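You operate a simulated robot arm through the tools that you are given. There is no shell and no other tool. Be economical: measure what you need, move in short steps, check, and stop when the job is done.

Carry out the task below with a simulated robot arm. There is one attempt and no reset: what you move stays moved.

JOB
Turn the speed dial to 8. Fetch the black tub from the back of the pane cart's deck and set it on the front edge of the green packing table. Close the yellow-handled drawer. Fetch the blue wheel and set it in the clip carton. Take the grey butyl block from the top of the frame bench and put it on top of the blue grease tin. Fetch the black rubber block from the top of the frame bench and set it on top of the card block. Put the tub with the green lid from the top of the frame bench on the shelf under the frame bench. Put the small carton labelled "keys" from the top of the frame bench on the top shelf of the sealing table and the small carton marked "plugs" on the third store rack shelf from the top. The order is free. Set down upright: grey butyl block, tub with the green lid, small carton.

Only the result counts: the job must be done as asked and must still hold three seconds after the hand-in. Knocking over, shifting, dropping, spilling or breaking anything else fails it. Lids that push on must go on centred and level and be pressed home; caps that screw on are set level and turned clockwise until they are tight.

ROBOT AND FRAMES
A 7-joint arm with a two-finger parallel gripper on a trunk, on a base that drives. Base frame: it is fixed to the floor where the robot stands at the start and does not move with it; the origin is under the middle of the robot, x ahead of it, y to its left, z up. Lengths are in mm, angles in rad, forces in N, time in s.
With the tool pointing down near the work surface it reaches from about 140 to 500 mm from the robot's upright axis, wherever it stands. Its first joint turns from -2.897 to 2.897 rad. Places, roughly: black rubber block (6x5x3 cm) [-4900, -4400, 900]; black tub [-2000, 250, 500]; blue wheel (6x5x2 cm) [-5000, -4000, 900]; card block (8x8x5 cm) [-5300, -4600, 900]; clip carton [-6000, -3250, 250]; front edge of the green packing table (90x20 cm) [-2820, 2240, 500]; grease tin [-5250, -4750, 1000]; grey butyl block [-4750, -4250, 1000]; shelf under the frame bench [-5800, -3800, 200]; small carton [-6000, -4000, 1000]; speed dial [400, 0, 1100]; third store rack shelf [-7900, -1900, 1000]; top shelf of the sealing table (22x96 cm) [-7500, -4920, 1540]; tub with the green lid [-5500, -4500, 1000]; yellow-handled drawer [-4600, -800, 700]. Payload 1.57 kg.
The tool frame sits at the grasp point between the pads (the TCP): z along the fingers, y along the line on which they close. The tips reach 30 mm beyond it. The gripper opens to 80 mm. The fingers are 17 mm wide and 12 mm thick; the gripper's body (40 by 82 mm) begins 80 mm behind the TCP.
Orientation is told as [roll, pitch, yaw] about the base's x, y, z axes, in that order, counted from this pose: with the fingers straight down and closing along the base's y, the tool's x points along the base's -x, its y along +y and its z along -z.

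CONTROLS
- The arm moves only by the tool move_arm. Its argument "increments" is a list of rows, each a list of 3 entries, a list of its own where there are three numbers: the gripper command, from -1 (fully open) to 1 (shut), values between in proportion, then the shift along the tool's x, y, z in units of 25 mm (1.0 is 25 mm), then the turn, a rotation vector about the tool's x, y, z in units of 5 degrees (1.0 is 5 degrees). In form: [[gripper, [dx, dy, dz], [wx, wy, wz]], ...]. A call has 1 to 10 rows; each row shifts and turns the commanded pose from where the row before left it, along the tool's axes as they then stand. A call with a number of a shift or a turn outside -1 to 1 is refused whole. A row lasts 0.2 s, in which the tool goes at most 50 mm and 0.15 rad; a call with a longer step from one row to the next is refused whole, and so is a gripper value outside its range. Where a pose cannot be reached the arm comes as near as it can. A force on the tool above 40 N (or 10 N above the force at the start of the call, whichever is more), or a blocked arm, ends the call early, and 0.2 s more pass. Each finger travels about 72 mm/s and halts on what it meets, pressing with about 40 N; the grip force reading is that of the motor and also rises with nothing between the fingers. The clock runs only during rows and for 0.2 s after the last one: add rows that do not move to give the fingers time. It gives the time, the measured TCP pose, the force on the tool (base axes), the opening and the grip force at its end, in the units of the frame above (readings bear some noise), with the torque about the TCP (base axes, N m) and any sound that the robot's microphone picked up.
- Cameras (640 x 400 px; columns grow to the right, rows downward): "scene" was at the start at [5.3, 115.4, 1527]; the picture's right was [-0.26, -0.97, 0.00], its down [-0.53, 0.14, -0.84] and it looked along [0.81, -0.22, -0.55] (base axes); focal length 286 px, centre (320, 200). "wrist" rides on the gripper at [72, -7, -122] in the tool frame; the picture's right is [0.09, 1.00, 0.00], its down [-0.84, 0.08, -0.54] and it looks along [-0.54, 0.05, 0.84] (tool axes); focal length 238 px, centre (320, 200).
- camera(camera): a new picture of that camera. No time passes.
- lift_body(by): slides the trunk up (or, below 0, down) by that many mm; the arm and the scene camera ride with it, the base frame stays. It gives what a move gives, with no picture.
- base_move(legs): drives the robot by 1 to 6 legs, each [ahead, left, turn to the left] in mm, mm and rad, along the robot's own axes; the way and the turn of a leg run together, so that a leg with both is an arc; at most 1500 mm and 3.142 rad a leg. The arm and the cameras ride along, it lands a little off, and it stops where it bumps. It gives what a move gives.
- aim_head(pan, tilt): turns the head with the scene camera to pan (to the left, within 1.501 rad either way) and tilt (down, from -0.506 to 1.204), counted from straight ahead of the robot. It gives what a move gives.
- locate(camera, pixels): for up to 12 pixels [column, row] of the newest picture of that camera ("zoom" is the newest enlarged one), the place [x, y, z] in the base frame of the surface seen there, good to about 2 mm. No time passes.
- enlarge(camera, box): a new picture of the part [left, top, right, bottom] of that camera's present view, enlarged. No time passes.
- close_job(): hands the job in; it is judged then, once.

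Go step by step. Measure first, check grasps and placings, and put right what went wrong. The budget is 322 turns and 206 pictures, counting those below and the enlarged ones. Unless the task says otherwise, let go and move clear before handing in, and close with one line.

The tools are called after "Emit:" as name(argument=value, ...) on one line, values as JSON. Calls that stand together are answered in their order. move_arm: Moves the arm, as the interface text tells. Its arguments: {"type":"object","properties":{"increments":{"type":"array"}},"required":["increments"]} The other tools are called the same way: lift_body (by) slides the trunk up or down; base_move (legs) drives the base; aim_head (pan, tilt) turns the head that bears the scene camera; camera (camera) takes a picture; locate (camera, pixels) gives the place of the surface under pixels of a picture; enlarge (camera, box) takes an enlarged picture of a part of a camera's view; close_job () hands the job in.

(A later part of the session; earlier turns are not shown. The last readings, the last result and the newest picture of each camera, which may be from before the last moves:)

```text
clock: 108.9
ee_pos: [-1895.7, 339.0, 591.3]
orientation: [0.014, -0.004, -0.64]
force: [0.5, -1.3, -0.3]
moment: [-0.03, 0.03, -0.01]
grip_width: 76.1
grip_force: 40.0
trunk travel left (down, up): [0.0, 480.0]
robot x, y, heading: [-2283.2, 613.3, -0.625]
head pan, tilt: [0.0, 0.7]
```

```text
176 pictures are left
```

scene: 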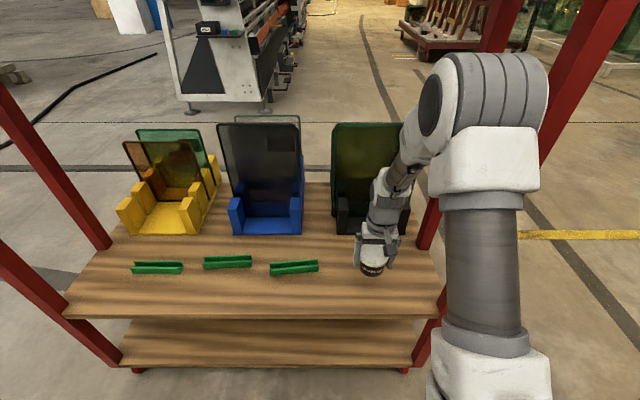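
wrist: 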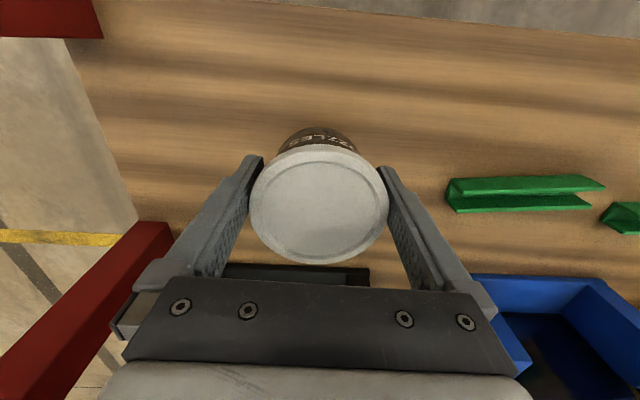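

The whole tub is held. I'll back out, turn to face the green packing table and slide along to its right part, then look.

Emit:
base_move(legs=[[-450, 0, 0], [0, 0, -3.131], [0, -1045, 0]])

Emit:
aim_head(pan=0, tilt=0.6)

Emit:
camera(camera="scene")

```text
clock: 130.0
ee_pos: [-2402.4, 2002.8, 590.8]
orientation: [0.015, -0.005, 2.48]
force: [-0.1, 0.0, -0.6]
moment: [0.03, -0.02, 0.0]
grip_width: 76.2
grip_force: 39.9
trunk travel left (down, up): [0.0, 480.0]
robot x, y, heading: [-2023.7, 1711.9, 2.497]
head pan, tilt: [0.0, 0.7]
```

```text
clock: 130.7
ee_pos: [-2403.7, 2002.7, 591.1]
orientation: [0.013, -0.005, 2.481]
force: [0.5, 0.2, -1.0]
moment: [0.0, 0.02, 0.01]
grip_width: 76.3
grip_force: 40.1
trunk travel left (down, up): [0.0, 480.0]
robot x, y, heading: [-2019.8, 1714.8, 2.495]
head pan, tilt: [0.0, 0.6]
```

```text
175 pictures are left
```

scene: 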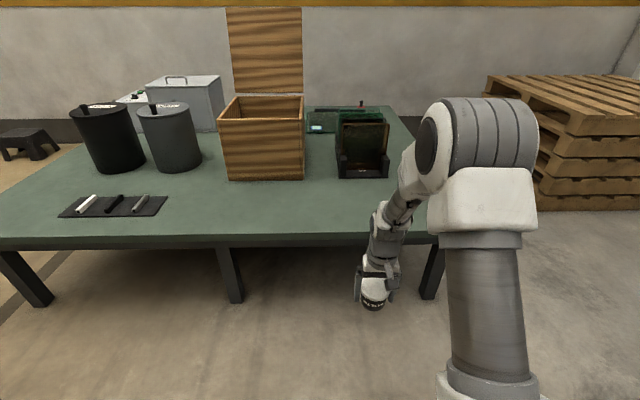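

The front strip is clear left of the arm, around (270,215). Measuring.

Emit:
locate(camera="scene", pixels=[[270, 215], [300, 233], [200, 236], [100, 240], [270, 195], [240, 180], [168, 205], [330, 210], [345, 180], [300, 215]])

```text
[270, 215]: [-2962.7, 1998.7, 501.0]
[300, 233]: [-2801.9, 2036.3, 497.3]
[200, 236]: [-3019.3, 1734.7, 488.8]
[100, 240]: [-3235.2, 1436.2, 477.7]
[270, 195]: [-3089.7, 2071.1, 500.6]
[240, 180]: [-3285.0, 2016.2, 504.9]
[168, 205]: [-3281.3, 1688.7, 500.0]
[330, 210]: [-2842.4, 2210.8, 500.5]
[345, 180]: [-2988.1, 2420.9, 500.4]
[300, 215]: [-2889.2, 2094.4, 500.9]
```

Target (-2790, 2245), about 110 mm in from the edge. Driving left 40 and ahead 445 with the tub 50 mm above the table level.

Emit:
base_move(legs=[[0, 40, 0], [445, 0, 0]])

Emit:
camera(camera="scene")

```text
clock: 134.7
ee_pos: [-2783.8, 2242.2, 590.6]
orientation: [0.015, -0.005, 2.477]
force: [0.1, -0.4, -1.0]
moment: [0.0, -0.04, 0.03]
grip_width: 76.0
grip_force: 40.0
trunk travel left (down, up): [0.0, 480.0]
robot x, y, heading: [-2405.9, 1956.6, 2.49]
head pan, tilt: [0.0, 0.6]
```

```text
174 pictures are left
```

scene: 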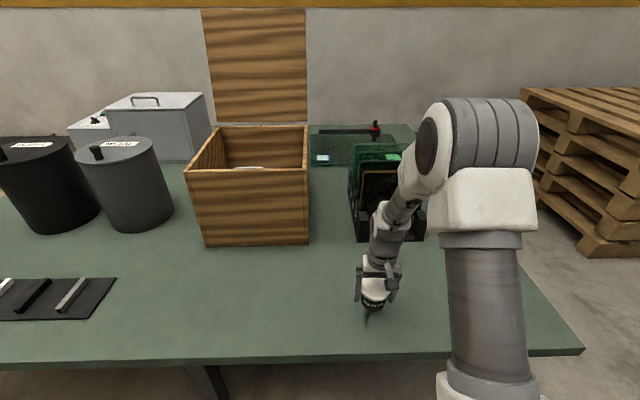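

Over the spot. Lower 50 mm and release.

Emit:
move_arm(increments=[[0.8, [0, 0, 0.7], [0, 0, 0]], [0.8, [0, 0, 0.7], [0, 0, 0]], [0.8, [0, 0, 0.4], [0, 0, 0]], [0.8, [0, 0, 0.15], [0, 0, 0]], [0.8, [0, 0, 0.05], [0, 0, 0]], [0.8, [0, 0, 0], [0, 0, 0]]])

```text
clock: 136.1
ee_pos: [-2785.0, 2241.4, 541.9]
orientation: [0.014, -0.007, 2.478]
force: [5.8, -3.5, 15.4]
moment: [0.02, -0.17, -0.02]
grip_width: 76.2
grip_force: 40.0
trunk travel left (down, up): [0.0, 480.0]
robot x, y, heading: [-2404.9, 1955.5, 2.494]
head pan, tilt: [0.0, 0.6]
```

Contact with the table (15 N). Release and rise.

Emit:
move_arm(increments=[[0.8, [0, 0, -0.04], [0, 0, 0]], [0, [0, 0, 0], [0, 0, 0]], [-1, [0, 0, 0], [0, 0, 0]], [-1, [0, 0, 0], [0, 0, 0]], [-1, [0, 0, -0.5], [0, 0, 0]], [-1, [0, 0, -1], [0, 0, 0]], [-1, [0, 0, -1], [0, 0, 0]], [-1, [0, 0, -1], [0, 0, 0]], [-1, [0, 0, -1], [0, 0, 0]], [-1, [0, 0, -1], [0, 0, 0]]])

Emit:
camera(camera="wrist")

Emit:
camera(camera="scene")

```text
clock: 138.3
ee_pos: [-2782.8, 2244.5, 680.2]
orientation: [0.014, -0.004, 2.477]
force: [0.4, 0.1, 1.1]
moment: [-0.01, -0.02, 0.02]
grip_width: 80.3
grip_force: 0.2
trunk travel left (down, up): [0.0, 480.0]
robot x, y, heading: [-2406.4, 1958.5, 2.492]
head pan, tilt: [0.0, 0.6]
```

```text
173 pictures are left
```

wrist: 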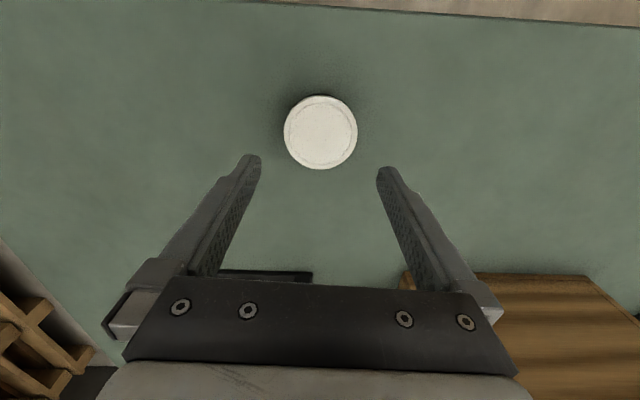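

```text
172 pictures are left
```

scene: 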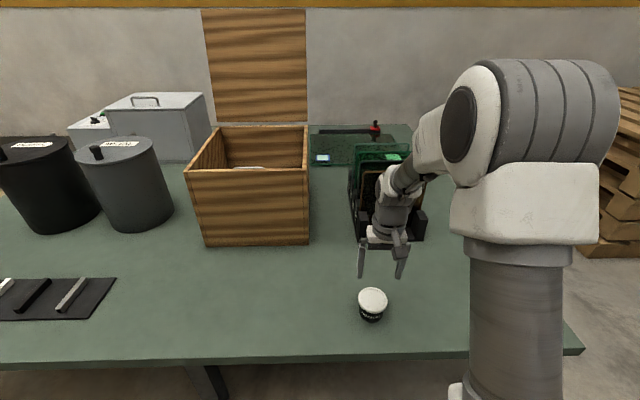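

The tub stands upright on the front edge. I'll back off and go look at the workbench with the drawer.

Emit:
base_move(legs=[[-450, 0, 0], [0, 1000, 0], [0, 0, 1.2]])

Emit:
aim_head(pan=0.2, tilt=0.25)

Emit:
lift_body(by=300)

Emit:
camera(camera="scene")

```text
clock: 153.3
ee_pos: [-3064.6, 632.3, 678.9]
orientation: [0.014, -0.006, -2.616]
force: [-0.6, -0.4, 0.2]
moment: [0.0, 0.03, 0.0]
grip_width: 79.7
grip_force: 0.0
trunk travel left (down, up): [0.0, 480.0]
robot x, y, heading: [-2651.9, 874.3, -2.596]
head pan, tilt: [0.0, 0.6]
```

```text
clock: 154.1
ee_pos: [-3065.1, 631.2, 680.4]
orientation: [0.015, -0.005, -2.616]
force: [-0.1, 0.3, 0.0]
moment: [0.02, 0.02, 0.05]
grip_width: 80.0
grip_force: 0.1
trunk travel left (down, up): [0.0, 480.0]
robot x, y, heading: [-2651.5, 873.2, -2.598]
head pan, tilt: [0.201, 0.25]
```

```text
clock: 157.1
ee_pos: [-3063.1, 631.0, 980.4]
orientation: [0.012, -0.005, -2.616]
force: [-0.8, 0.1, 0.0]
moment: [0.0, -0.02, 0.0]
grip_width: 80.1
grip_force: 0.0
trunk travel left (down, up): [-300.0, 180.0]
robot x, y, heading: [-2659.1, 880.3, -2.599]
head pan, tilt: [0.201, 0.25]
```

```text
171 pictures are left
```

scene: 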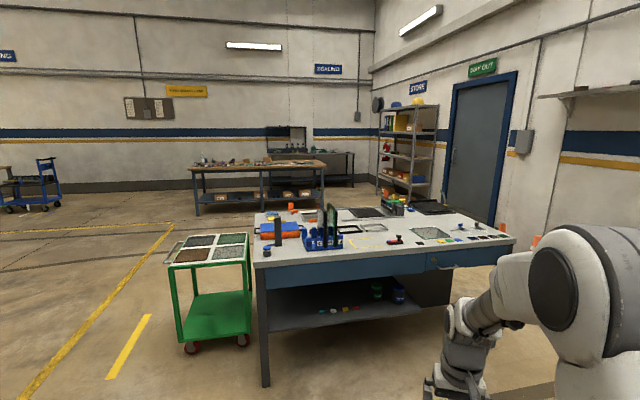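

A drawer handle shows at about (435,265) on the near side of the bench. Zooming and measuring.

Emit:
enlarge(camera="scene", box=[250, 190, 530, 340])

Emit:
locate(camera="scene", pixels=[[266, 266], [500, 244], [435, 265], [267, 380], [190, 350], [320, 235], [390, 215], [255, 170], [350, 155], [270, 200], [405, 110], [200, 190]])

```text
2.29 times, centred on (390, 265) of scene
```

zoom: 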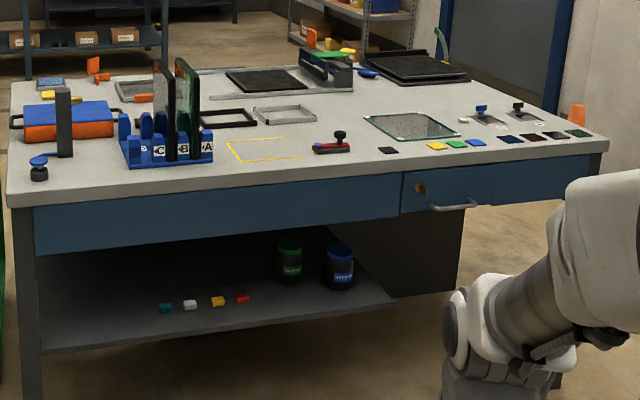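

```text
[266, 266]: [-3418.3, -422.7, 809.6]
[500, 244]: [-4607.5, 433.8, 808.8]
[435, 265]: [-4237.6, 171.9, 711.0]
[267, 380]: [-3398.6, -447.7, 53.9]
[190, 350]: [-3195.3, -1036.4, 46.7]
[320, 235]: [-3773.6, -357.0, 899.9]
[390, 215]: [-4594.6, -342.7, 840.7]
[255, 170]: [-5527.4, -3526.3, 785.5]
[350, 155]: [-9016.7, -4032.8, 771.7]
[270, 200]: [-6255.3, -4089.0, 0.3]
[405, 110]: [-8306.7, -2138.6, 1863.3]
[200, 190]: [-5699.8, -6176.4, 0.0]
```

That handle is grey; the yellow-handled drawer must be on the bench's far side, near (-4600,-800). I'll drive around outside the trolley.

Emit:
base_move(legs=[[0, 0, 1.027], [1339, 0, 0], [1339, 0, 0], [0, 0, -1.42], [835, 0, 0], [835, 0, 0]])

Emit:
aim_head(pan=-1.4, tilt=0.4)

Emit:
camera(camera="scene")

Emit:
aim_head(pan=0.2, tilt=0.35)

Emit:
camera(camera="scene")

```text
clock: 193.8
ee_pos: [-4761.7, -2061.8, 979.1]
orientation: [0.013, -0.005, -3.024]
force: [0.5, 0.5, -0.6]
moment: [0.01, 0.02, 0.01]
grip_width: 80.3
grip_force: 0.0
trunk travel left (down, up): [-300.0, 180.0]
robot x, y, heading: [-4287.3, -1999.4, -3.004]
head pan, tilt: [0.201, 0.25]
```

```text
clock: 195.4
ee_pos: [-4760.3, -2061.3, 979.0]
orientation: [0.014, -0.004, -3.024]
force: [0.2, 0.5, -0.4]
moment: [-0.02, -0.01, 0.02]
grip_width: 80.1
grip_force: 0.0
trunk travel left (down, up): [-300.0, 180.0]
robot x, y, heading: [-4287.6, -1999.7, -3.003]
head pan, tilt: [-1.4, 0.4]
```

```text
169 pictures are left
```

scene: 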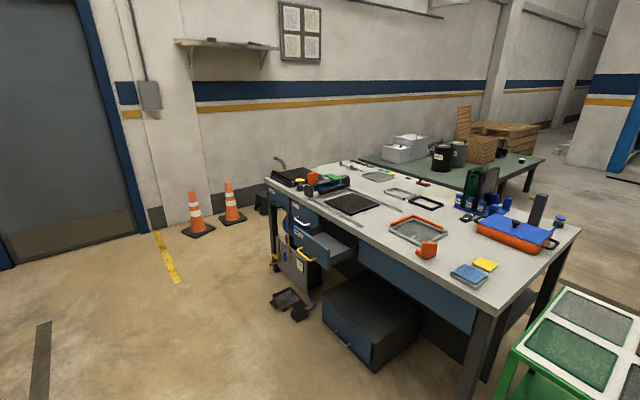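

```text
clock: 197.1
ee_pos: [-4760.7, -2060.5, 980.3]
orientation: [0.014, -0.005, -3.024]
force: [-0.2, 1.0, 0.3]
moment: [-0.02, 0.0, 0.01]
grip_width: 80.0
grip_force: 0.1
trunk travel left (down, up): [-300.0, 180.0]
robot x, y, heading: [-4288.6, -2003.0, -3.012]
head pan, tilt: [0.201, 0.351]
```

```text
168 pictures are left
```

scene: 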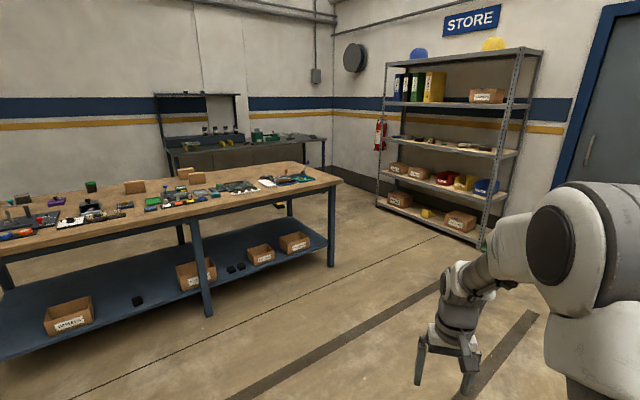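

I see a yellow handle at (310,255) on an open drawer. I'll turn to face the bench and measure.

Emit:
base_move(legs=[[0, 0, -2.33]])

Emit:
aim_head(pan=0.5, tilt=0.45)

Emit:
camera(camera="scene")

```text
clock: 205.1
ee_pos: [-3988.3, -1629.0, 979.4]
orientation: [0.014, -0.007, 0.877]
force: [0.3, 0.0, 0.7]
moment: [0.02, 0.02, -0.01]
grip_width: 80.0
grip_force: 0.1
trunk travel left (down, up): [-300.0, 180.0]
robot x, y, heading: [-4287.0, -2002.6, 0.893]
head pan, tilt: [0.201, 0.351]
```

```text
clock: 205.9
ee_pos: [-3986.6, -1629.0, 979.3]
orientation: [0.014, -0.006, 0.878]
force: [-0.1, 0.0, -0.1]
moment: [0.0, -0.04, -0.02]
grip_width: 80.2
grip_force: 0.0
trunk travel left (down, up): [-300.0, 180.0]
robot x, y, heading: [-4291.2, -2000.8, 0.893]
head pan, tilt: [0.499, 0.45]
```

```text
167 pictures are left
```

scene: 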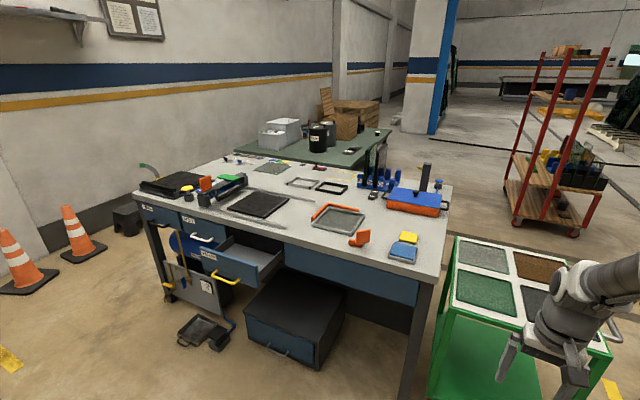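

Emit:
enlarge(camera="scene", box=[130, 180, 330, 360])

Emit:
locate(camera="scene", pixels=[[225, 278], [213, 275], [237, 282], [203, 258], [255, 285], [283, 262], [200, 238], [145, 205], [400, 270], [130, 195], [412, 390], [220, 340]])

```text
2.22 times, centred on (230, 270) of scene
```

zoom: 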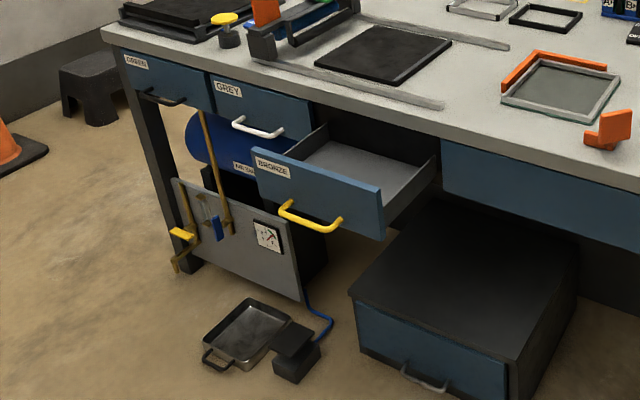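

```text
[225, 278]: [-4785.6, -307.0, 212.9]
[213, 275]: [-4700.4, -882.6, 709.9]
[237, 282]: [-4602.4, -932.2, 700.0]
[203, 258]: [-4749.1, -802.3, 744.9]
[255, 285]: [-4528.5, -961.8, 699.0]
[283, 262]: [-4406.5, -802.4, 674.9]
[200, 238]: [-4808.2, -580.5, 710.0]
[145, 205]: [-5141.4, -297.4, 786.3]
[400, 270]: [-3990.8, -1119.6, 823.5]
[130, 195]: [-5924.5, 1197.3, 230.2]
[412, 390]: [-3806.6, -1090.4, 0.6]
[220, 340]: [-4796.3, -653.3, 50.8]
```

I'll measure the drawer front's outline and the closed neighbours in the zoom.

Emit:
locate(camera="zoom", pixels=[[254, 152], [378, 190], [380, 235], [256, 190], [318, 178], [283, 206], [338, 224], [310, 214], [258, 105], [240, 100], [212, 76], [318, 205]])

```text
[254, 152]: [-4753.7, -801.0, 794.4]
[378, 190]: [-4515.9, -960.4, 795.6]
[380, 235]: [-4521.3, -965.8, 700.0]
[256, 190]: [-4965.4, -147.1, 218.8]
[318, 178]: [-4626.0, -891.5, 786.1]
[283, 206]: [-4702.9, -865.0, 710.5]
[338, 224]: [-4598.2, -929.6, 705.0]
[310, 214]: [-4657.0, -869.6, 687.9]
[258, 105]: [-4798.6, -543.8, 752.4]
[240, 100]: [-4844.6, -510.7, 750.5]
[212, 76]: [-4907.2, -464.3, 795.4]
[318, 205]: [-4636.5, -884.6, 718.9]
```

The drawer front is centred at (-4635,-881), z 690–795, and needs about 183 mm to close. I'll line the robot up with it and prepare a horizontal, closed gripper.

Emit:
base_move(legs=[[0, 0, 0.057], [0, 933, 0]])

Emit:
lift_body(by=-200)

Emit:
move_arm(increments=[[1, [0, 0, -1], [0, 0, 0]], [1, [0, 0, -1], [0, 0, 0]], [1, [0, 0, -1], [0, 0, 0]], [1, [0, 0, -1], [0, 0, 0]], [1, [0, 0, -1], [0, 0, 0]], [1, [0, 0, -1], [0, 0, 0]], [1, [0, 0, 0], [0, 0, 0]], [1, [0, 0, 0], [0, 0, 0]]])

Emit:
move_arm(increments=[[1, [0, 0, 0], [0, -1, 0]], [1, [0, 0, 0], [0, -1, 0]], [1, [0, 0, 0], [0, -1, 0]], [1, [0, 0, 0], [0, -1, 0]], [1, [0, 0, 0], [0, -1, 0]], [1, [0, 0, 0], [0, -1, 0]], [1, [0, 0, 0], [0, -1, 0]], [1, [0, 0, 0], [0, -1, 0]], [1, [0, 0, 0], [0, -1, 0]]])

Emit:
move_arm(increments=[[1, [0, 0, 0], [0, -1, 0]], [1, [0, 0, 0], [0, -1, 0]], [1, [0, 0, 0], [0, -1, 0]], [1, [0, 0, 0], [0, -1, 0]], [1, [0, 0, 0], [0, -1, 0]], [1, [0, 0, 0], [0, -1, 0]], [1, [0, 0, 0], [0, -1, 0]], [1, [0, 0, 0], [0, -1, 0]], [1, [0, 0, 0], [0, -1, 0]]])

Emit:
aim_head(pan=0, tilt=0.6)

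Emit:
camera(camera="scene")

```text
clock: 213.8
ee_pos: [-4768.3, -1067.2, 978.7]
orientation: [0.015, -0.005, 0.931]
force: [0.0, -0.1, 0.6]
moment: [0.03, 0.01, 0.02]
grip_width: 80.1
grip_force: 0.0
trunk travel left (down, up): [-300.0, 180.0]
robot x, y, heading: [-5050.2, -1452.3, 0.946]
head pan, tilt: [0.499, 0.45]
```

```text
clock: 215.9
ee_pos: [-4766.8, -1067.4, 779.3]
orientation: [0.013, -0.006, 0.93]
force: [-0.1, 0.4, 0.1]
moment: [0.0, 0.02, 0.02]
grip_width: 80.2
grip_force: 0.0
trunk travel left (down, up): [-100.0, 380.0]
robot x, y, heading: [-5054.3, -1454.9, 0.944]
head pan, tilt: [0.499, 0.45]
```

```text
clock: 217.7
ee_pos: [-4766.4, -1070.1, 928.1]
orientation: [0.013, -0.006, 0.929]
force: [0.4, 0.1, -0.6]
moment: [0.01, 0.01, 0.01]
grip_width: 0.0
grip_force: 21.7
trunk travel left (down, up): [-100.0, 380.0]
robot x, y, heading: [-5050.3, -1450.1, 0.944]
head pan, tilt: [0.499, 0.45]
```

```text
clock: 219.7
ee_pos: [-4767.6, -1068.3, 930.0]
orientation: [0.018, -0.793, 0.916]
force: [-0.4, -0.3, -0.1]
moment: [-0.03, -0.01, 0.0]
grip_width: 0.0
grip_force: 21.5
trunk travel left (down, up): [-100.0, 380.0]
robot x, y, heading: [-5047.6, -1452.2, 0.945]
head pan, tilt: [0.499, 0.45]
```

```text
clock: 221.7
ee_pos: [-4743.1, -1041.0, 939.8]
orientation: [2.046, -1.556, -1.117]
force: [0.1, -0.2, 0.0]
moment: [-0.01, -0.02, 0.04]
grip_width: 0.1
grip_force: 21.1
out of reach, approached as far as the arm can: row 5, 6, 7, 8
trunk travel left (down, up): [-100.0, 380.0]
robot x, y, heading: [-5046.8, -1455.4, 0.946]
head pan, tilt: [0.499, 0.45]
```

```text
clock: 222.7
ee_pos: [-4744.3, -1040.5, 938.0]
orientation: [1.899, -1.555, -0.967]
force: [-0.3, -0.1, 0.0]
moment: [-0.03, -0.01, 0.0]
grip_width: 0.0
grip_force: 21.6
trunk travel left (down, up): [-100.0, 380.0]
robot x, y, heading: [-5048.0, -1454.2, 0.942]
head pan, tilt: [0.0, 0.6]
```

```text
165 pictures are left
```

scene: 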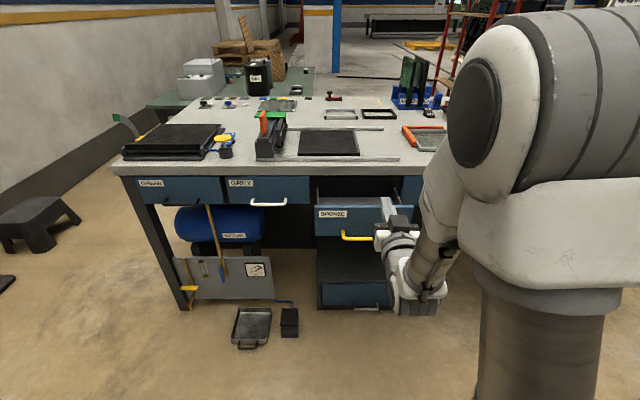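

The tool is horizontal and laterally lined up with the drawer. Lower the trunk 100 and the tool 77 mm to about z 760.

Emit:
lift_body(by=-100)

Emit:
move_arm(increments=[[1, [0.7, 0, 0.3], [0, 0, 0]], [1, [0.8, 0, 0.3], [0, 0, 0]], [1, [0.8, 0, 0.3], [0, 0, 0]], [1, [0.7, 0, 0.3], [0, 0, 0]], [1, [0, 0, 0], [0, 0, 0]]])

Emit:
camera(camera="scene")

Emit:
camera(camera="wrist")

```text
clock: 224.0
ee_pos: [-4745.0, -1040.6, 838.6]
orientation: [1.929, -1.555, -0.998]
force: [0.6, 0.6, 0.9]
moment: [0.01, 0.01, -0.01]
grip_width: 0.1
grip_force: 21.5
trunk travel left (down, up): [0.0, 480.0]
robot x, y, heading: [-5047.2, -1451.1, 0.947]
head pan, tilt: [0.0, 0.6]
```

```text
clock: 225.2
ee_pos: [-4727.6, -1016.1, 765.0]
orientation: [1.953, -1.556, -1.024]
force: [-0.8, -0.6, -0.6]
moment: [0.03, 0.03, 0.0]
grip_width: 0.0
grip_force: 21.7
trunk travel left (down, up): [0.0, 480.0]
robot x, y, heading: [-5050.0, -1451.4, 0.945]
head pan, tilt: [0.0, 0.6]
```

```text
164 pictures are left
```

scene: 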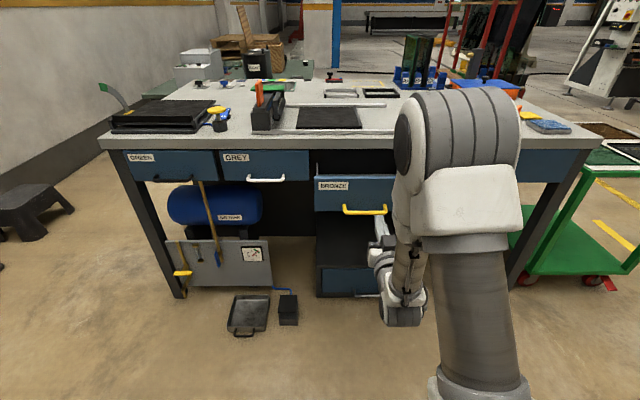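

```text
163 pictures are left
```

wrist: 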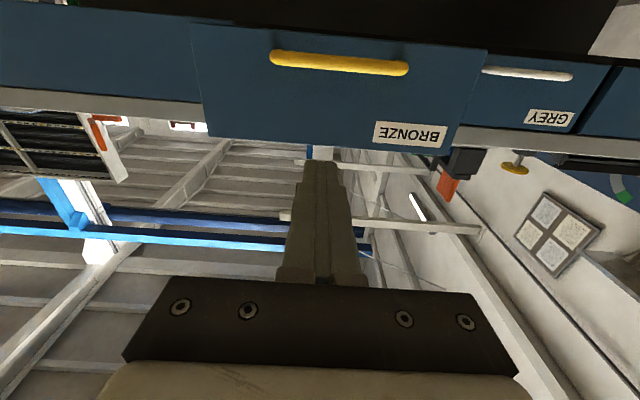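

The fingertip should meet the panel between the handle and the top edge; checking heights in the wrist view.

Emit:
locate(camera="wrist", pixels=[[330, 137], [340, 66], [330, 100], [215, 120], [450, 140], [200, 90], [480, 60], [530, 75], [530, 118]])

```text
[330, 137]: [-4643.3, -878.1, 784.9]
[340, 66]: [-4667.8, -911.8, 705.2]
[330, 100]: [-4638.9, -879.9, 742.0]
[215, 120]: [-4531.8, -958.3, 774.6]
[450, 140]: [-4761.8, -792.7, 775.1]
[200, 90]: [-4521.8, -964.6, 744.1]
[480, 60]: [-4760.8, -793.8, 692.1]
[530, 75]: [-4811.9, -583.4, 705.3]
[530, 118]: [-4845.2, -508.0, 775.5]
```

All good. Drive 110 mm forward, then begin pushing with a further short drive.

Emit:
base_move(legs=[[110, 0, 0]])

Emit:
base_move(legs=[[100, 0, 0]])

Emit:
camera(camera="wrist")

```text
clock: 226.6
ee_pos: [-4663.6, -929.1, 764.2]
orientation: [1.935, -1.556, -1.005]
force: [0.3, 0.5, -0.5]
moment: [0.02, 0.0, 0.02]
grip_width: 0.1
grip_force: 21.8
trunk travel left (down, up): [0.0, 480.0]
robot x, y, heading: [-4986.1, -1362.2, 0.943]
head pan, tilt: [0.0, 0.6]
```

```text
clock: 227.9
ee_pos: [-4604.2, -847.9, 764.0]
orientation: [1.927, -1.557, -0.998]
force: [0.2, -0.1, -0.8]
moment: [0.01, 0.02, 0.0]
grip_width: 0.0
grip_force: 20.9
trunk travel left (down, up): [0.0, 480.0]
robot x, y, heading: [-4924.5, -1283.0, 0.941]
head pan, tilt: [0.0, 0.6]
```

```text
162 pictures are left
```

wrist: 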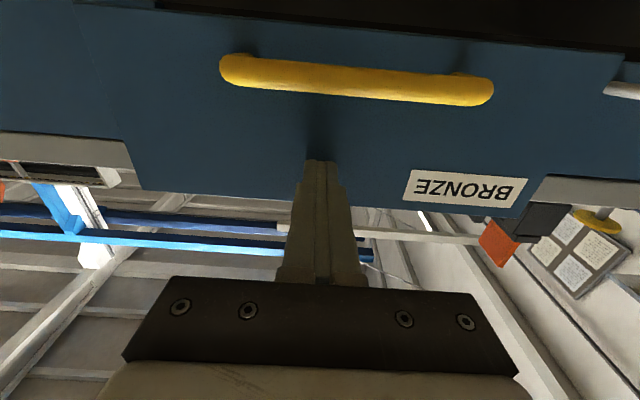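

The base push works without trouble: the drawer has moved about 77 mm. Push 90 more, then finish with the arm.

Emit:
base_move(legs=[[90, 0, 0]])

Emit:
move_arm(increments=[[1, [0, 0, 0.3], [0, 0, 0]], [1, [0, 0, 0.3], [0, 0, 0]], [1, [0, 0, 0.2], [0, 0, 0]], [1, [0, 0, 0.2], [0, 0, 0]]])

Emit:
camera(camera="wrist")

```text
clock: 229.2
ee_pos: [-4552.4, -774.3, 762.8]
orientation: [1.919, -1.555, -0.989]
force: [0.0, 0.4, -0.8]
moment: [-0.02, 0.0, -0.01]
grip_width: 0.0
grip_force: 22.0
trunk travel left (down, up): [0.0, 480.0]
robot x, y, heading: [-4872.3, -1212.7, 0.944]
head pan, tilt: [0.0, 0.6]
```

```text
clock: 230.0
ee_pos: [-4542.1, -762.3, 764.0]
orientation: [1.75, -1.557, -0.821]
force: [-9.3, -14.8, 6.9]
moment: [0.18, -0.06, 0.16]
grip_width: 0.1
grip_force: 21.2
trunk travel left (down, up): [0.0, 480.0]
robot x, y, heading: [-4875.4, -1209.9, 0.944]
head pan, tilt: [0.0, 0.6]
stopped in row 4: the force on the tool passed its limit at 50 N (the readings are from after the stop); the commanded pose is now the measured one
```

```text
161 pictures are left
```

wrist: 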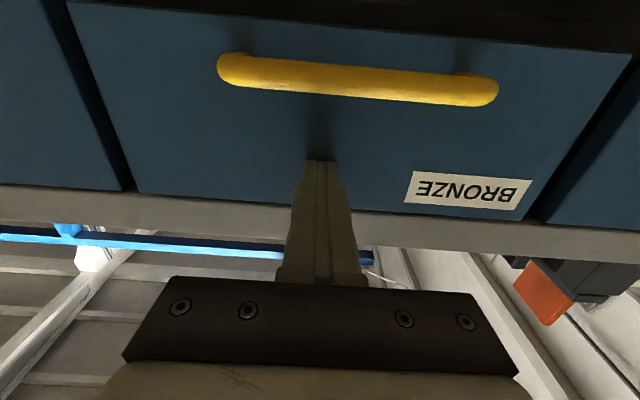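

The drawer sits flush with its neighbours and pushes back firmly. Back off and check from the scene camera.

Emit:
base_move(legs=[[-350, 0, 0]])

Emit:
camera(camera="scene")

Emit:
locate(camera="scene", pixels=[[270, 165], [340, 166], [200, 165]])

```text
clock: 232.9
ee_pos: [-4745.1, -1042.0, 762.5]
orientation: [1.519, -1.557, -0.589]
force: [-0.6, -0.1, -0.6]
moment: [-0.03, -0.03, 0.01]
grip_width: 0.1
grip_force: 21.0
trunk travel left (down, up): [0.0, 480.0]
robot x, y, heading: [-5074.4, -1488.5, 0.947]
head pan, tilt: [0.0, 0.6]
```

```text
160 pictures are left
```

scene: 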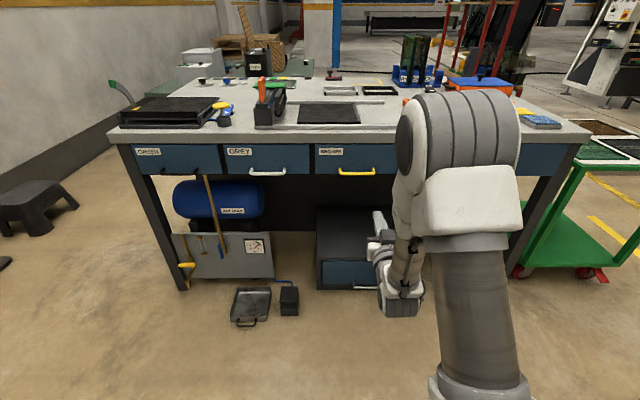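

```text
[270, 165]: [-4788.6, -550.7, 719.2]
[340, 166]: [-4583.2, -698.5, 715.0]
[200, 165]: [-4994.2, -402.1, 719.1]
```

Drawer closed flush. Restore the arm to pointing down and open the gripper.

Emit:
move_arm(increments=[[1, [0, 0, 0], [0, 1, 0]], [0, [0, 0, 0], [0, 1, 0]], [-1, [0, 0, 0], [0, 1, 0]], [-1, [0, 0, 0], [0, 1, 0]], [-1, [0, 0, 0], [0, 1, 0]], [-1, [0, 0, 0], [0, 1, 0]], [-1, [0, 0, 0], [0, 1, 0]], [-1, [0, 0, 0], [0, 1, 0]], [-1, [0, 0, 0], [0, 1, 0]]])

Emit:
move_arm(increments=[[-1, [0, 0, 0], [0, 1, 0]], [-1, [0, 0, 0], [0, 1, 0]], [-1, [0, 0, 0], [0, 1, 0]], [-1, [0, 0, 0], [0, 1, 0]], [-1, [0, 0, 0], [0, 1, 0]], [-1, [0, 0, 0], [0, 1, 0]], [-1, [0, 0, 0], [0, 1, 0]], [-1, [0, 0, 0], [0, 1, 0]], [-1, [0, 0, 0], [0, 0.85, 0]]])

Emit:
move_arm(increments=[[-1, [0.5, 0, -1], [0, 0, 0]], [-1, [0.5, 0, -1], [0, 0, 0]], [-1, [0.5, 0, -1], [0, 0, 0]], [-1, [0.5, 0, -1], [0, 0, 0]], [-1, [0.5, 0, -1], [0, 0, 0]], [-1, [0.5, 0, -1], [0, 0, 0]], [-1, [0.5, 0, -1], [0, 0, 0]], [-1, [0.5, 0, -1], [0, 0, 0]]])

Emit:
lift_body(by=350)

```text
clock: 234.9
ee_pos: [-4745.6, -1041.0, 761.8]
orientation: [0.018, -0.783, 0.916]
force: [-0.2, 0.6, 0.0]
moment: [0.0, -0.01, 0.01]
grip_width: 79.5
grip_force: 0.0
trunk travel left (down, up): [0.0, 480.0]
robot x, y, heading: [-5077.3, -1490.5, 0.948]
head pan, tilt: [0.0, 0.6]
```

```text
clock: 236.9
ee_pos: [-4745.2, -1040.8, 762.2]
orientation: [0.014, -0.014, 0.931]
force: [-0.1, 0.0, -0.4]
moment: [0.0, 0.01, 0.01]
grip_width: 80.0
grip_force: 0.0
trunk travel left (down, up): [0.0, 480.0]
robot x, y, heading: [-5074.6, -1489.3, 0.944]
head pan, tilt: [0.0, 0.6]
```

```text
clock: 238.7
ee_pos: [-4803.4, -1125.3, 957.8]
orientation: [0.014, -0.013, 0.93]
force: [0.1, -1.1, -0.3]
moment: [-0.02, -0.01, 0.0]
grip_width: 80.1
grip_force: 0.1
trunk travel left (down, up): [0.0, 480.0]
robot x, y, heading: [-5074.6, -1488.4, 0.949]
head pan, tilt: [0.0, 0.6]
```

```text
clock: 242.1
ee_pos: [-4804.8, -1126.1, 1308.8]
orientation: [0.013, -0.011, 0.933]
force: [0.8, 0.2, 0.2]
moment: [0.02, -0.03, 0.01]
grip_width: 80.0
grip_force: 0.0
trunk travel left (down, up): [-350.0, 130.0]
robot x, y, heading: [-5074.3, -1493.8, 0.946]
head pan, tilt: [0.0, 0.6]
```

Now turn toward the frame bench and look.

Emit:
base_move(legs=[[0, 0, 3.1], [700, 0, 0]])

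Emit:
aim_head(pan=0.3, tilt=0.4)

Emit:
camera(camera="scene")

```text
clock: 257.2
ee_pos: [-5722.9, -2447.3, 1308.4]
orientation: [0.015, -0.013, -2.175]
force: [0.1, -0.1, -0.3]
moment: [0.01, 0.0, 0.02]
grip_width: 80.1
grip_force: 0.1
trunk travel left (down, up): [-350.0, 130.0]
robot x, y, heading: [-5465.6, -2076.6, -2.155]
head pan, tilt: [0.0, 0.6]
```

```text
clock: 258.0
ee_pos: [-5723.2, -2449.1, 1307.9]
orientation: [0.013, -0.013, -2.176]
force: [0.0, 0.1, 0.1]
moment: [0.02, 0.0, 0.02]
grip_width: 80.1
grip_force: 0.0
trunk travel left (down, up): [-350.0, 130.0]
robot x, y, heading: [-5467.2, -2071.3, -2.161]
head pan, tilt: [0.3, 0.4]
```

```text
159 pictures are left
```

scene: 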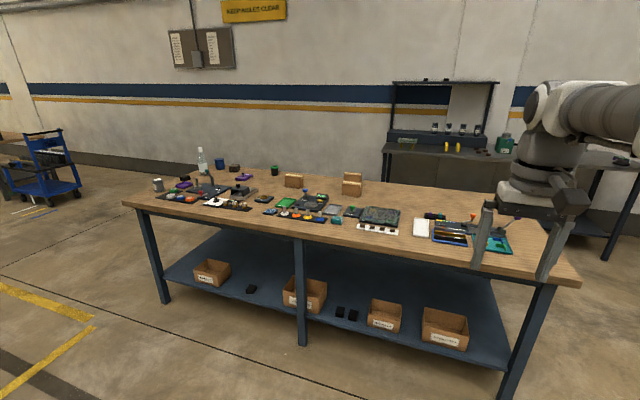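

Emit:
enlarge(camera="scene", box=[120, 140, 300, 240])

Emit:
locate(camera="scene", pixels=[[125, 203], [580, 285], [219, 163], [158, 185], [275, 171], [235, 167], [293, 180], [351, 176], [351, 188], [384, 315], [444, 325], [301, 290]])

Emit:
enlarge(camera="scene", box=[250, 160, 430, 260])

Emit:
enlarge(camera="scene", box=[170, 240, 500, 370])

```text
3.56 times, centred on (210, 190) of scene
```

zoom: 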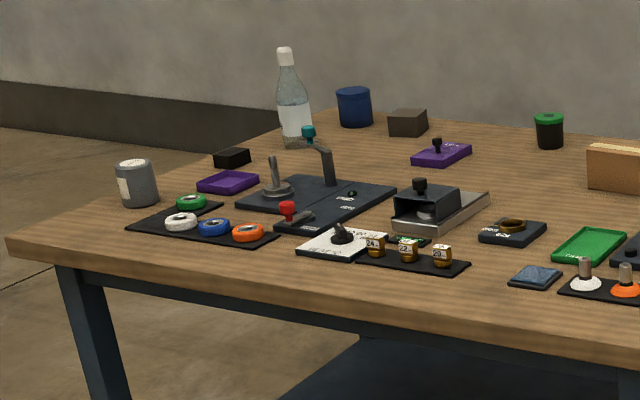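

```text
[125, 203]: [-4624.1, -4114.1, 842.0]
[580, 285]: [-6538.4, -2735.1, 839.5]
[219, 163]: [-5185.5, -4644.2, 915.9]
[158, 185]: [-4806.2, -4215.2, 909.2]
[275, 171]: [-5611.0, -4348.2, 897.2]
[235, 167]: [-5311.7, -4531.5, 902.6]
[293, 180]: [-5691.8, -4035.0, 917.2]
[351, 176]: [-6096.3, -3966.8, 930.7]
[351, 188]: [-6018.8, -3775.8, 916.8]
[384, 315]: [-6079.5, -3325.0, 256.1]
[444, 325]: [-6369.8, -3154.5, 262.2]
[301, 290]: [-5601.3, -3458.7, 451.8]
```

```text
3.56 times, centred on (340, 210) of scene
```

zoom: 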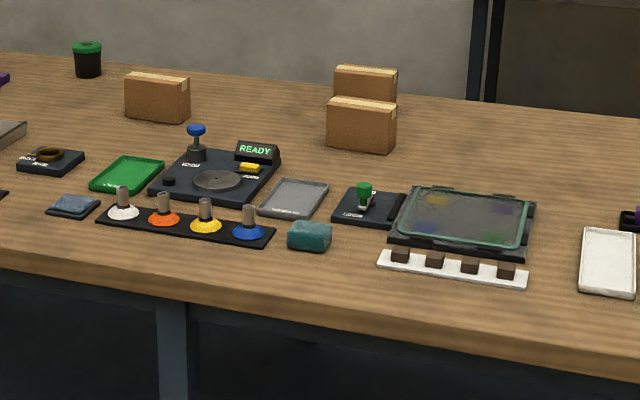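

```text
1.94 times, centred on (335, 305) of scene
```

zoom: 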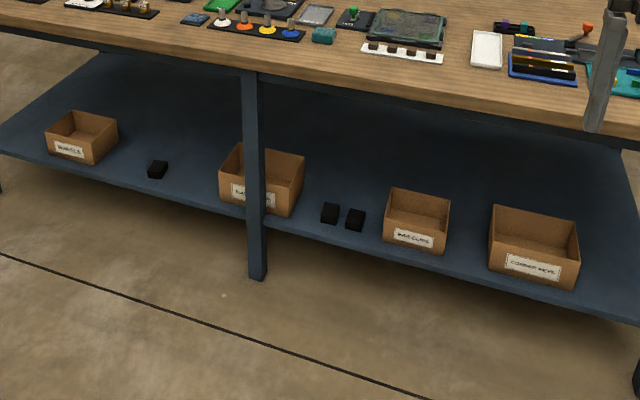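

The bench holds all items: grey can left front, black block, wheels, blue tin, brown card block, green-lidded tub, and three cartons. I'll drive to the bench's left part and look more closely.

Emit:
base_move(legs=[[0, 0, -0.037], [0, 1450, 0], [650, 0, 0]])

Emit:
aim_head(pan=0, tilt=0.65)

Emit:
camera(camera="scene")

```text
clock: 273.7
ee_pos: [-4912.0, -3816.9, 1309.2]
orientation: [0.013, -0.014, -2.198]
force: [0.1, -0.3, 0.1]
moment: [0.02, -0.01, 0.03]
grip_width: 79.8
grip_force: 0.0
trunk travel left (down, up): [-350.0, 130.0]
robot x, y, heading: [-4642.4, -3446.6, -2.184]
head pan, tilt: [0.3, 0.4]
```

```text
clock: 274.5
ee_pos: [-4911.1, -3815.4, 1309.6]
orientation: [0.012, -0.014, -2.2]
force: [0.3, 1.1, -0.5]
moment: [0.02, 0.02, -0.01]
grip_width: 80.1
grip_force: 0.0
trunk travel left (down, up): [-350.0, 130.0]
robot x, y, heading: [-4644.9, -3445.9, -2.185]
head pan, tilt: [0.0, 0.649]
```

```text
155 pictures are left
```

scene: 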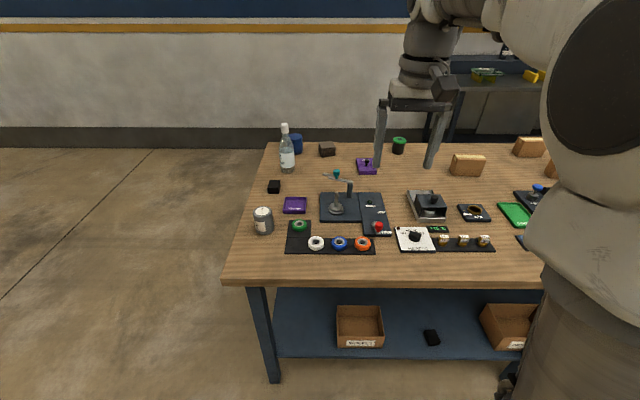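

Emit:
locate(camera="scene", pixels=[[270, 143], [244, 280], [297, 143], [327, 149], [274, 186], [263, 220], [263, 210], [340, 243], [399, 146], [466, 164], [526, 146], [287, 155]])

Emit:
enlarge(camera="scene", box=[240, 120, 360, 260])

Emit:
enlarge(camera="scene", box=[280, 200, 400, 260])

```text
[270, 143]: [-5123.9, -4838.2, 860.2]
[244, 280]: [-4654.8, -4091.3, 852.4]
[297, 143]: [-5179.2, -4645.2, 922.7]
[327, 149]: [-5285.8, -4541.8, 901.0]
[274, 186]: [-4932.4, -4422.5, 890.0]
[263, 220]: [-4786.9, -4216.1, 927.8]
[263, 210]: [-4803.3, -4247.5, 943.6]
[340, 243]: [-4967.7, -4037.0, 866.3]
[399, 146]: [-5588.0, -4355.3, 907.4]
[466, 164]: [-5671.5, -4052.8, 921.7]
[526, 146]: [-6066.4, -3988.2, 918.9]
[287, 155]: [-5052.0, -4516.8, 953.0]
```

```text
2.86 times, centred on (300, 190) of scene
```

zoom: 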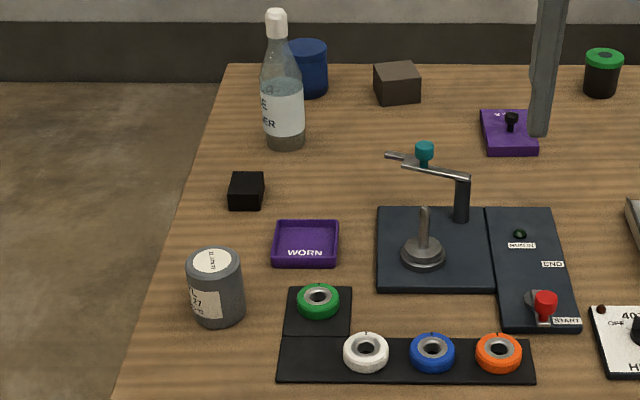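

```text
5.33 times, centred on (340, 230) of scene
```

zoom: 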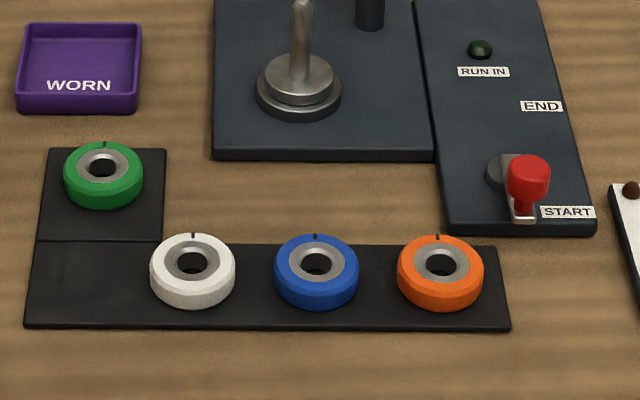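

I'll measure the blue wheel in the zoom.

Emit:
locate(camera="zoom", pixels=[[275, 265], [357, 265], [316, 240], [316, 302], [316, 280], [300, 245], [333, 245], [235, 265], [397, 265], [340, 318], [316, 264], [430, 320]])

Emit:
locate(camera="scene", pixels=[[100, 100], [360, 320], [510, 325], [345, 340], [380, 340], [280, 355], [265, 340], [150, 140]])

```text
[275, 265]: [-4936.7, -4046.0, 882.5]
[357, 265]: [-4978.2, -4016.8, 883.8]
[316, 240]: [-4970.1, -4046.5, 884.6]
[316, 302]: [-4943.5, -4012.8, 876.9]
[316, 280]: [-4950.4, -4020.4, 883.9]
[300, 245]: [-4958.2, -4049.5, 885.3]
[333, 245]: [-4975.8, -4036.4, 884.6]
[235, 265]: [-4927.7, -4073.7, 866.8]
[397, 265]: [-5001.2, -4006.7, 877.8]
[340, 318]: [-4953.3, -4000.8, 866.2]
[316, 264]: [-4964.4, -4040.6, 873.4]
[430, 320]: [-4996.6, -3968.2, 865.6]
```

```text
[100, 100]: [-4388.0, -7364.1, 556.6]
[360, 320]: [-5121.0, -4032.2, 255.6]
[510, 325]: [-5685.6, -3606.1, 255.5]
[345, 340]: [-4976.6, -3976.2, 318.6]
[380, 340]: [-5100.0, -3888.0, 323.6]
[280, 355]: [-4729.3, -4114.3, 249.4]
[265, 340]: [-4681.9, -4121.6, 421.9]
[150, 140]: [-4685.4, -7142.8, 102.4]
```

The blue wheel is 51 mm across, centred at about (-4957,-4030), on a 866 mm stand, top 884. I'll drive closer, and turn the fingers to close front-to-back, away from the neighbouring wheels.

Emit:
base_move(legs=[[0, 80, -0.01], [175, 0, 0]])

Emit:
move_arm(increments=[[-1, [0, 0, 0], [0, 0, -1]], [-1, [0, 0, 0], [0, 0, -1]], [-1, [0, 0, 0], [0, 0, -1]], [-1, [0, 0, 0], [0, 0, -1]], [-1, [0, 0, 0], [0, 0, -1]], [-1, [0, 0, 0], [0, 0, -1]], [-1, [0, 0, 0], [0, 0, -1]], [-1, [0, 0, 0], [0, 0, -1]], [-1, [0, 0, 0], [0, 0, -1]]])

Emit:
move_arm(increments=[[-1, [0, 0, 0], [0, 0, -1]], [-1, [0, 0, 0], [0, 0, -1]], [-1, [0, 0, 0], [0, 0, -1]], [-1, [0, 0, 0], [0, 0, -1]], [-1, [0, 0, 0], [0, 0, -1]], [-1, [0, 0, 0], [0, 0, -1]], [-1, [0, 0, 0], [0, 0, -1]], [-1, [0, 0, 0], [0, 0, -1]], [-1, [0, 0, 0], [0, 0, -1]]])

Emit:
lift_body(by=-150)

Emit:
camera(camera="wrist")

```text
clock: 277.2
ee_pos: [-4955.2, -4003.4, 1308.9]
orientation: [0.014, -0.01, -2.207]
force: [-0.8, -0.7, 0.2]
moment: [0.03, 0.0, -0.02]
grip_width: 80.1
grip_force: 0.0
trunk travel left (down, up): [-350.0, 130.0]
robot x, y, heading: [-4682.8, -3639.7, -2.192]
head pan, tilt: [0.0, 0.649]
```

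```text
clock: 279.2
ee_pos: [-4953.0, -4003.4, 1309.6]
orientation: [0.001, -0.021, -1.418]
force: [-0.7, 0.5, -0.5]
moment: [-0.01, 0.0, 0.02]
grip_width: 79.9
grip_force: 0.1
trunk travel left (down, up): [-350.0, 130.0]
robot x, y, heading: [-4684.8, -3639.9, -2.198]
head pan, tilt: [0.0, 0.649]
```

```text
clock: 281.2
ee_pos: [-4952.7, -4002.8, 1309.9]
orientation: [-0.013, -0.014, -0.635]
force: [-0.5, 0.7, -0.7]
moment: [0.01, -0.01, -0.02]
grip_width: 80.2
grip_force: 0.2
trunk travel left (down, up): [-350.0, 130.0]
robot x, y, heading: [-4684.0, -3641.3, -2.19]
head pan, tilt: [0.0, 0.649]
```

```text
clock: 282.9
ee_pos: [-4953.2, -4003.3, 1158.7]
orientation: [-0.012, -0.011, -0.635]
force: [-0.4, -0.8, 0.7]
moment: [0.01, 0.03, -0.01]
grip_width: 80.0
grip_force: 0.1
trunk travel left (down, up): [-200.0, 280.0]
robot x, y, heading: [-4681.0, -3636.8, -2.193]
head pan, tilt: [0.0, 0.649]
```

```text
152 pictures are left
```

wrist: 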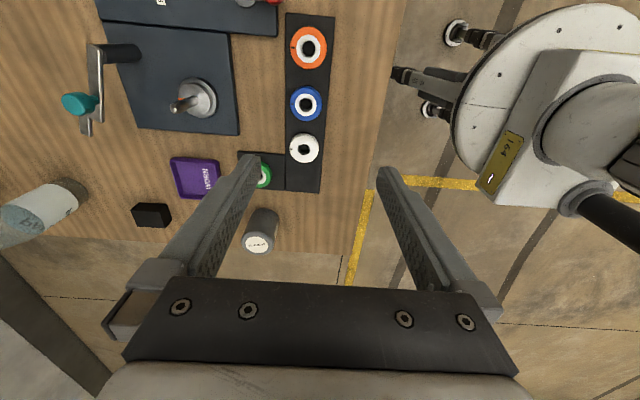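

Blue wheel at (306,104). Refining its centre.

Emit:
enlarge(camera="wrist", box=[270, 70, 350, 130])

Emit:
locate(camera="wrist", pixels=[[290, 104], [322, 104], [306, 89], [306, 119]])

```text
6.67 times, centred on (310, 100) of wrist
```

zoom: 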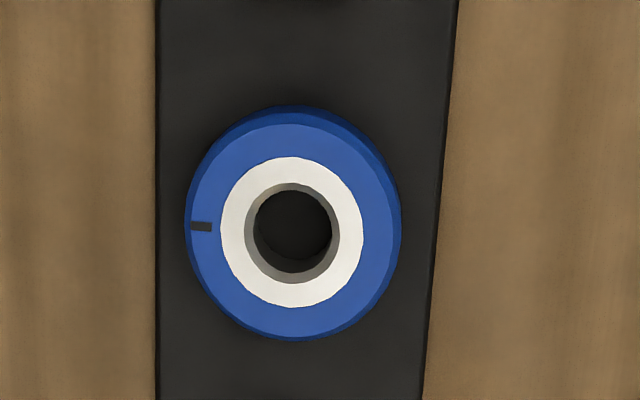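

```text
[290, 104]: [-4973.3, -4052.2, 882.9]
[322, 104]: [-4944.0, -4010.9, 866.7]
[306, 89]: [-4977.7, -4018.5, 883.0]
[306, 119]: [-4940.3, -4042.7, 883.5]
```

Centre (-4959,-4031). Shift over it, lower the trunk by 150, and check.

Emit:
move_arm(increments=[[-1, [-0.235, -0.515, 0], [0, 0, 0]], [-1, [-0.235, -0.515, 0], [0, 0, 0]], [-1, [0, 0, 0], [0, 0, 0]]])

Emit:
lift_body(by=-200)

Emit:
camera(camera="wrist")

```text
clock: 283.8
ee_pos: [-4959.3, -4031.9, 1160.2]
orientation: [-0.013, -0.016, -0.635]
force: [-0.5, 0.1, -0.4]
moment: [0.0, 0.0, -0.02]
grip_width: 79.9
grip_force: 0.0
trunk travel left (down, up): [-200.0, 280.0]
robot x, y, heading: [-4686.0, -3637.9, -2.194]
head pan, tilt: [0.0, 0.649]
```

```text
clock: 285.9
ee_pos: [-4960.7, -4031.5, 959.0]
orientation: [-0.012, -0.013, -0.637]
force: [-0.9, -0.4, 0.4]
moment: [0.04, -0.01, -0.02]
grip_width: 79.9
grip_force: 0.0
trunk travel left (down, up): [0.0, 480.0]
robot x, y, heading: [-4684.6, -3637.6, -2.188]
head pan, tilt: [0.0, 0.649]
```

```text
150 pictures are left
```

wrist: 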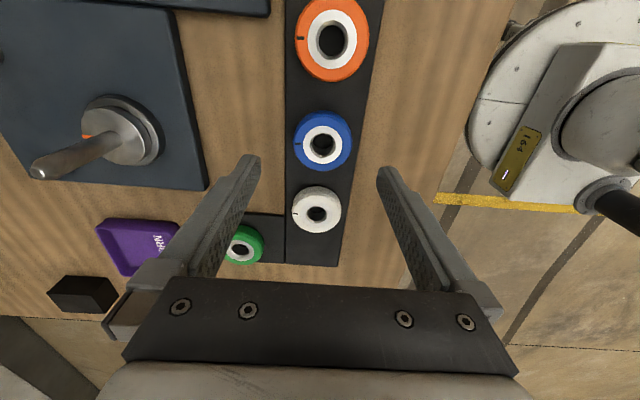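

Aligned (wheel at (322,141), expected (321,147)). Descend 59 mm and close.

Emit:
move_arm(increments=[[-1, [0.06, 0, 0.8], [0, 0, 0]], [-1, [0.06, 0, 0.8], [0, 0, 0]], [-1, [0, 0, 0.76], [0, 0, 0]], [-1, [0, 0, 0], [0, 0, 0]], [0, [0, 0, 0], [0, 0, 0]], [0.5, [0, 0, 0], [0, 0, 0]], [0.8, [0, 0, 0], [0, 0, 0]], [0.8, [0, 0, 0], [0, 0, 0]]])

Emit:
camera(camera="wrist")

```text
clock: 287.7
ee_pos: [-4962.1, -4031.7, 900.5]
orientation: [-0.012, -0.015, -0.635]
force: [-0.1, 0.0, -0.5]
moment: [0.05, 0.0, -0.06]
grip_width: 50.9
grip_force: 39.8
trunk travel left (down, up): [0.0, 480.0]
robot x, y, heading: [-4682.9, -3635.0, -2.19]
head pan, tilt: [0.0, 0.649]
```

```text
149 pictures are left
```

wrist: 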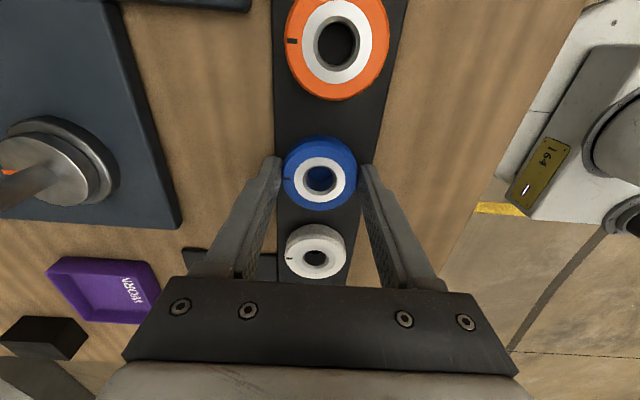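

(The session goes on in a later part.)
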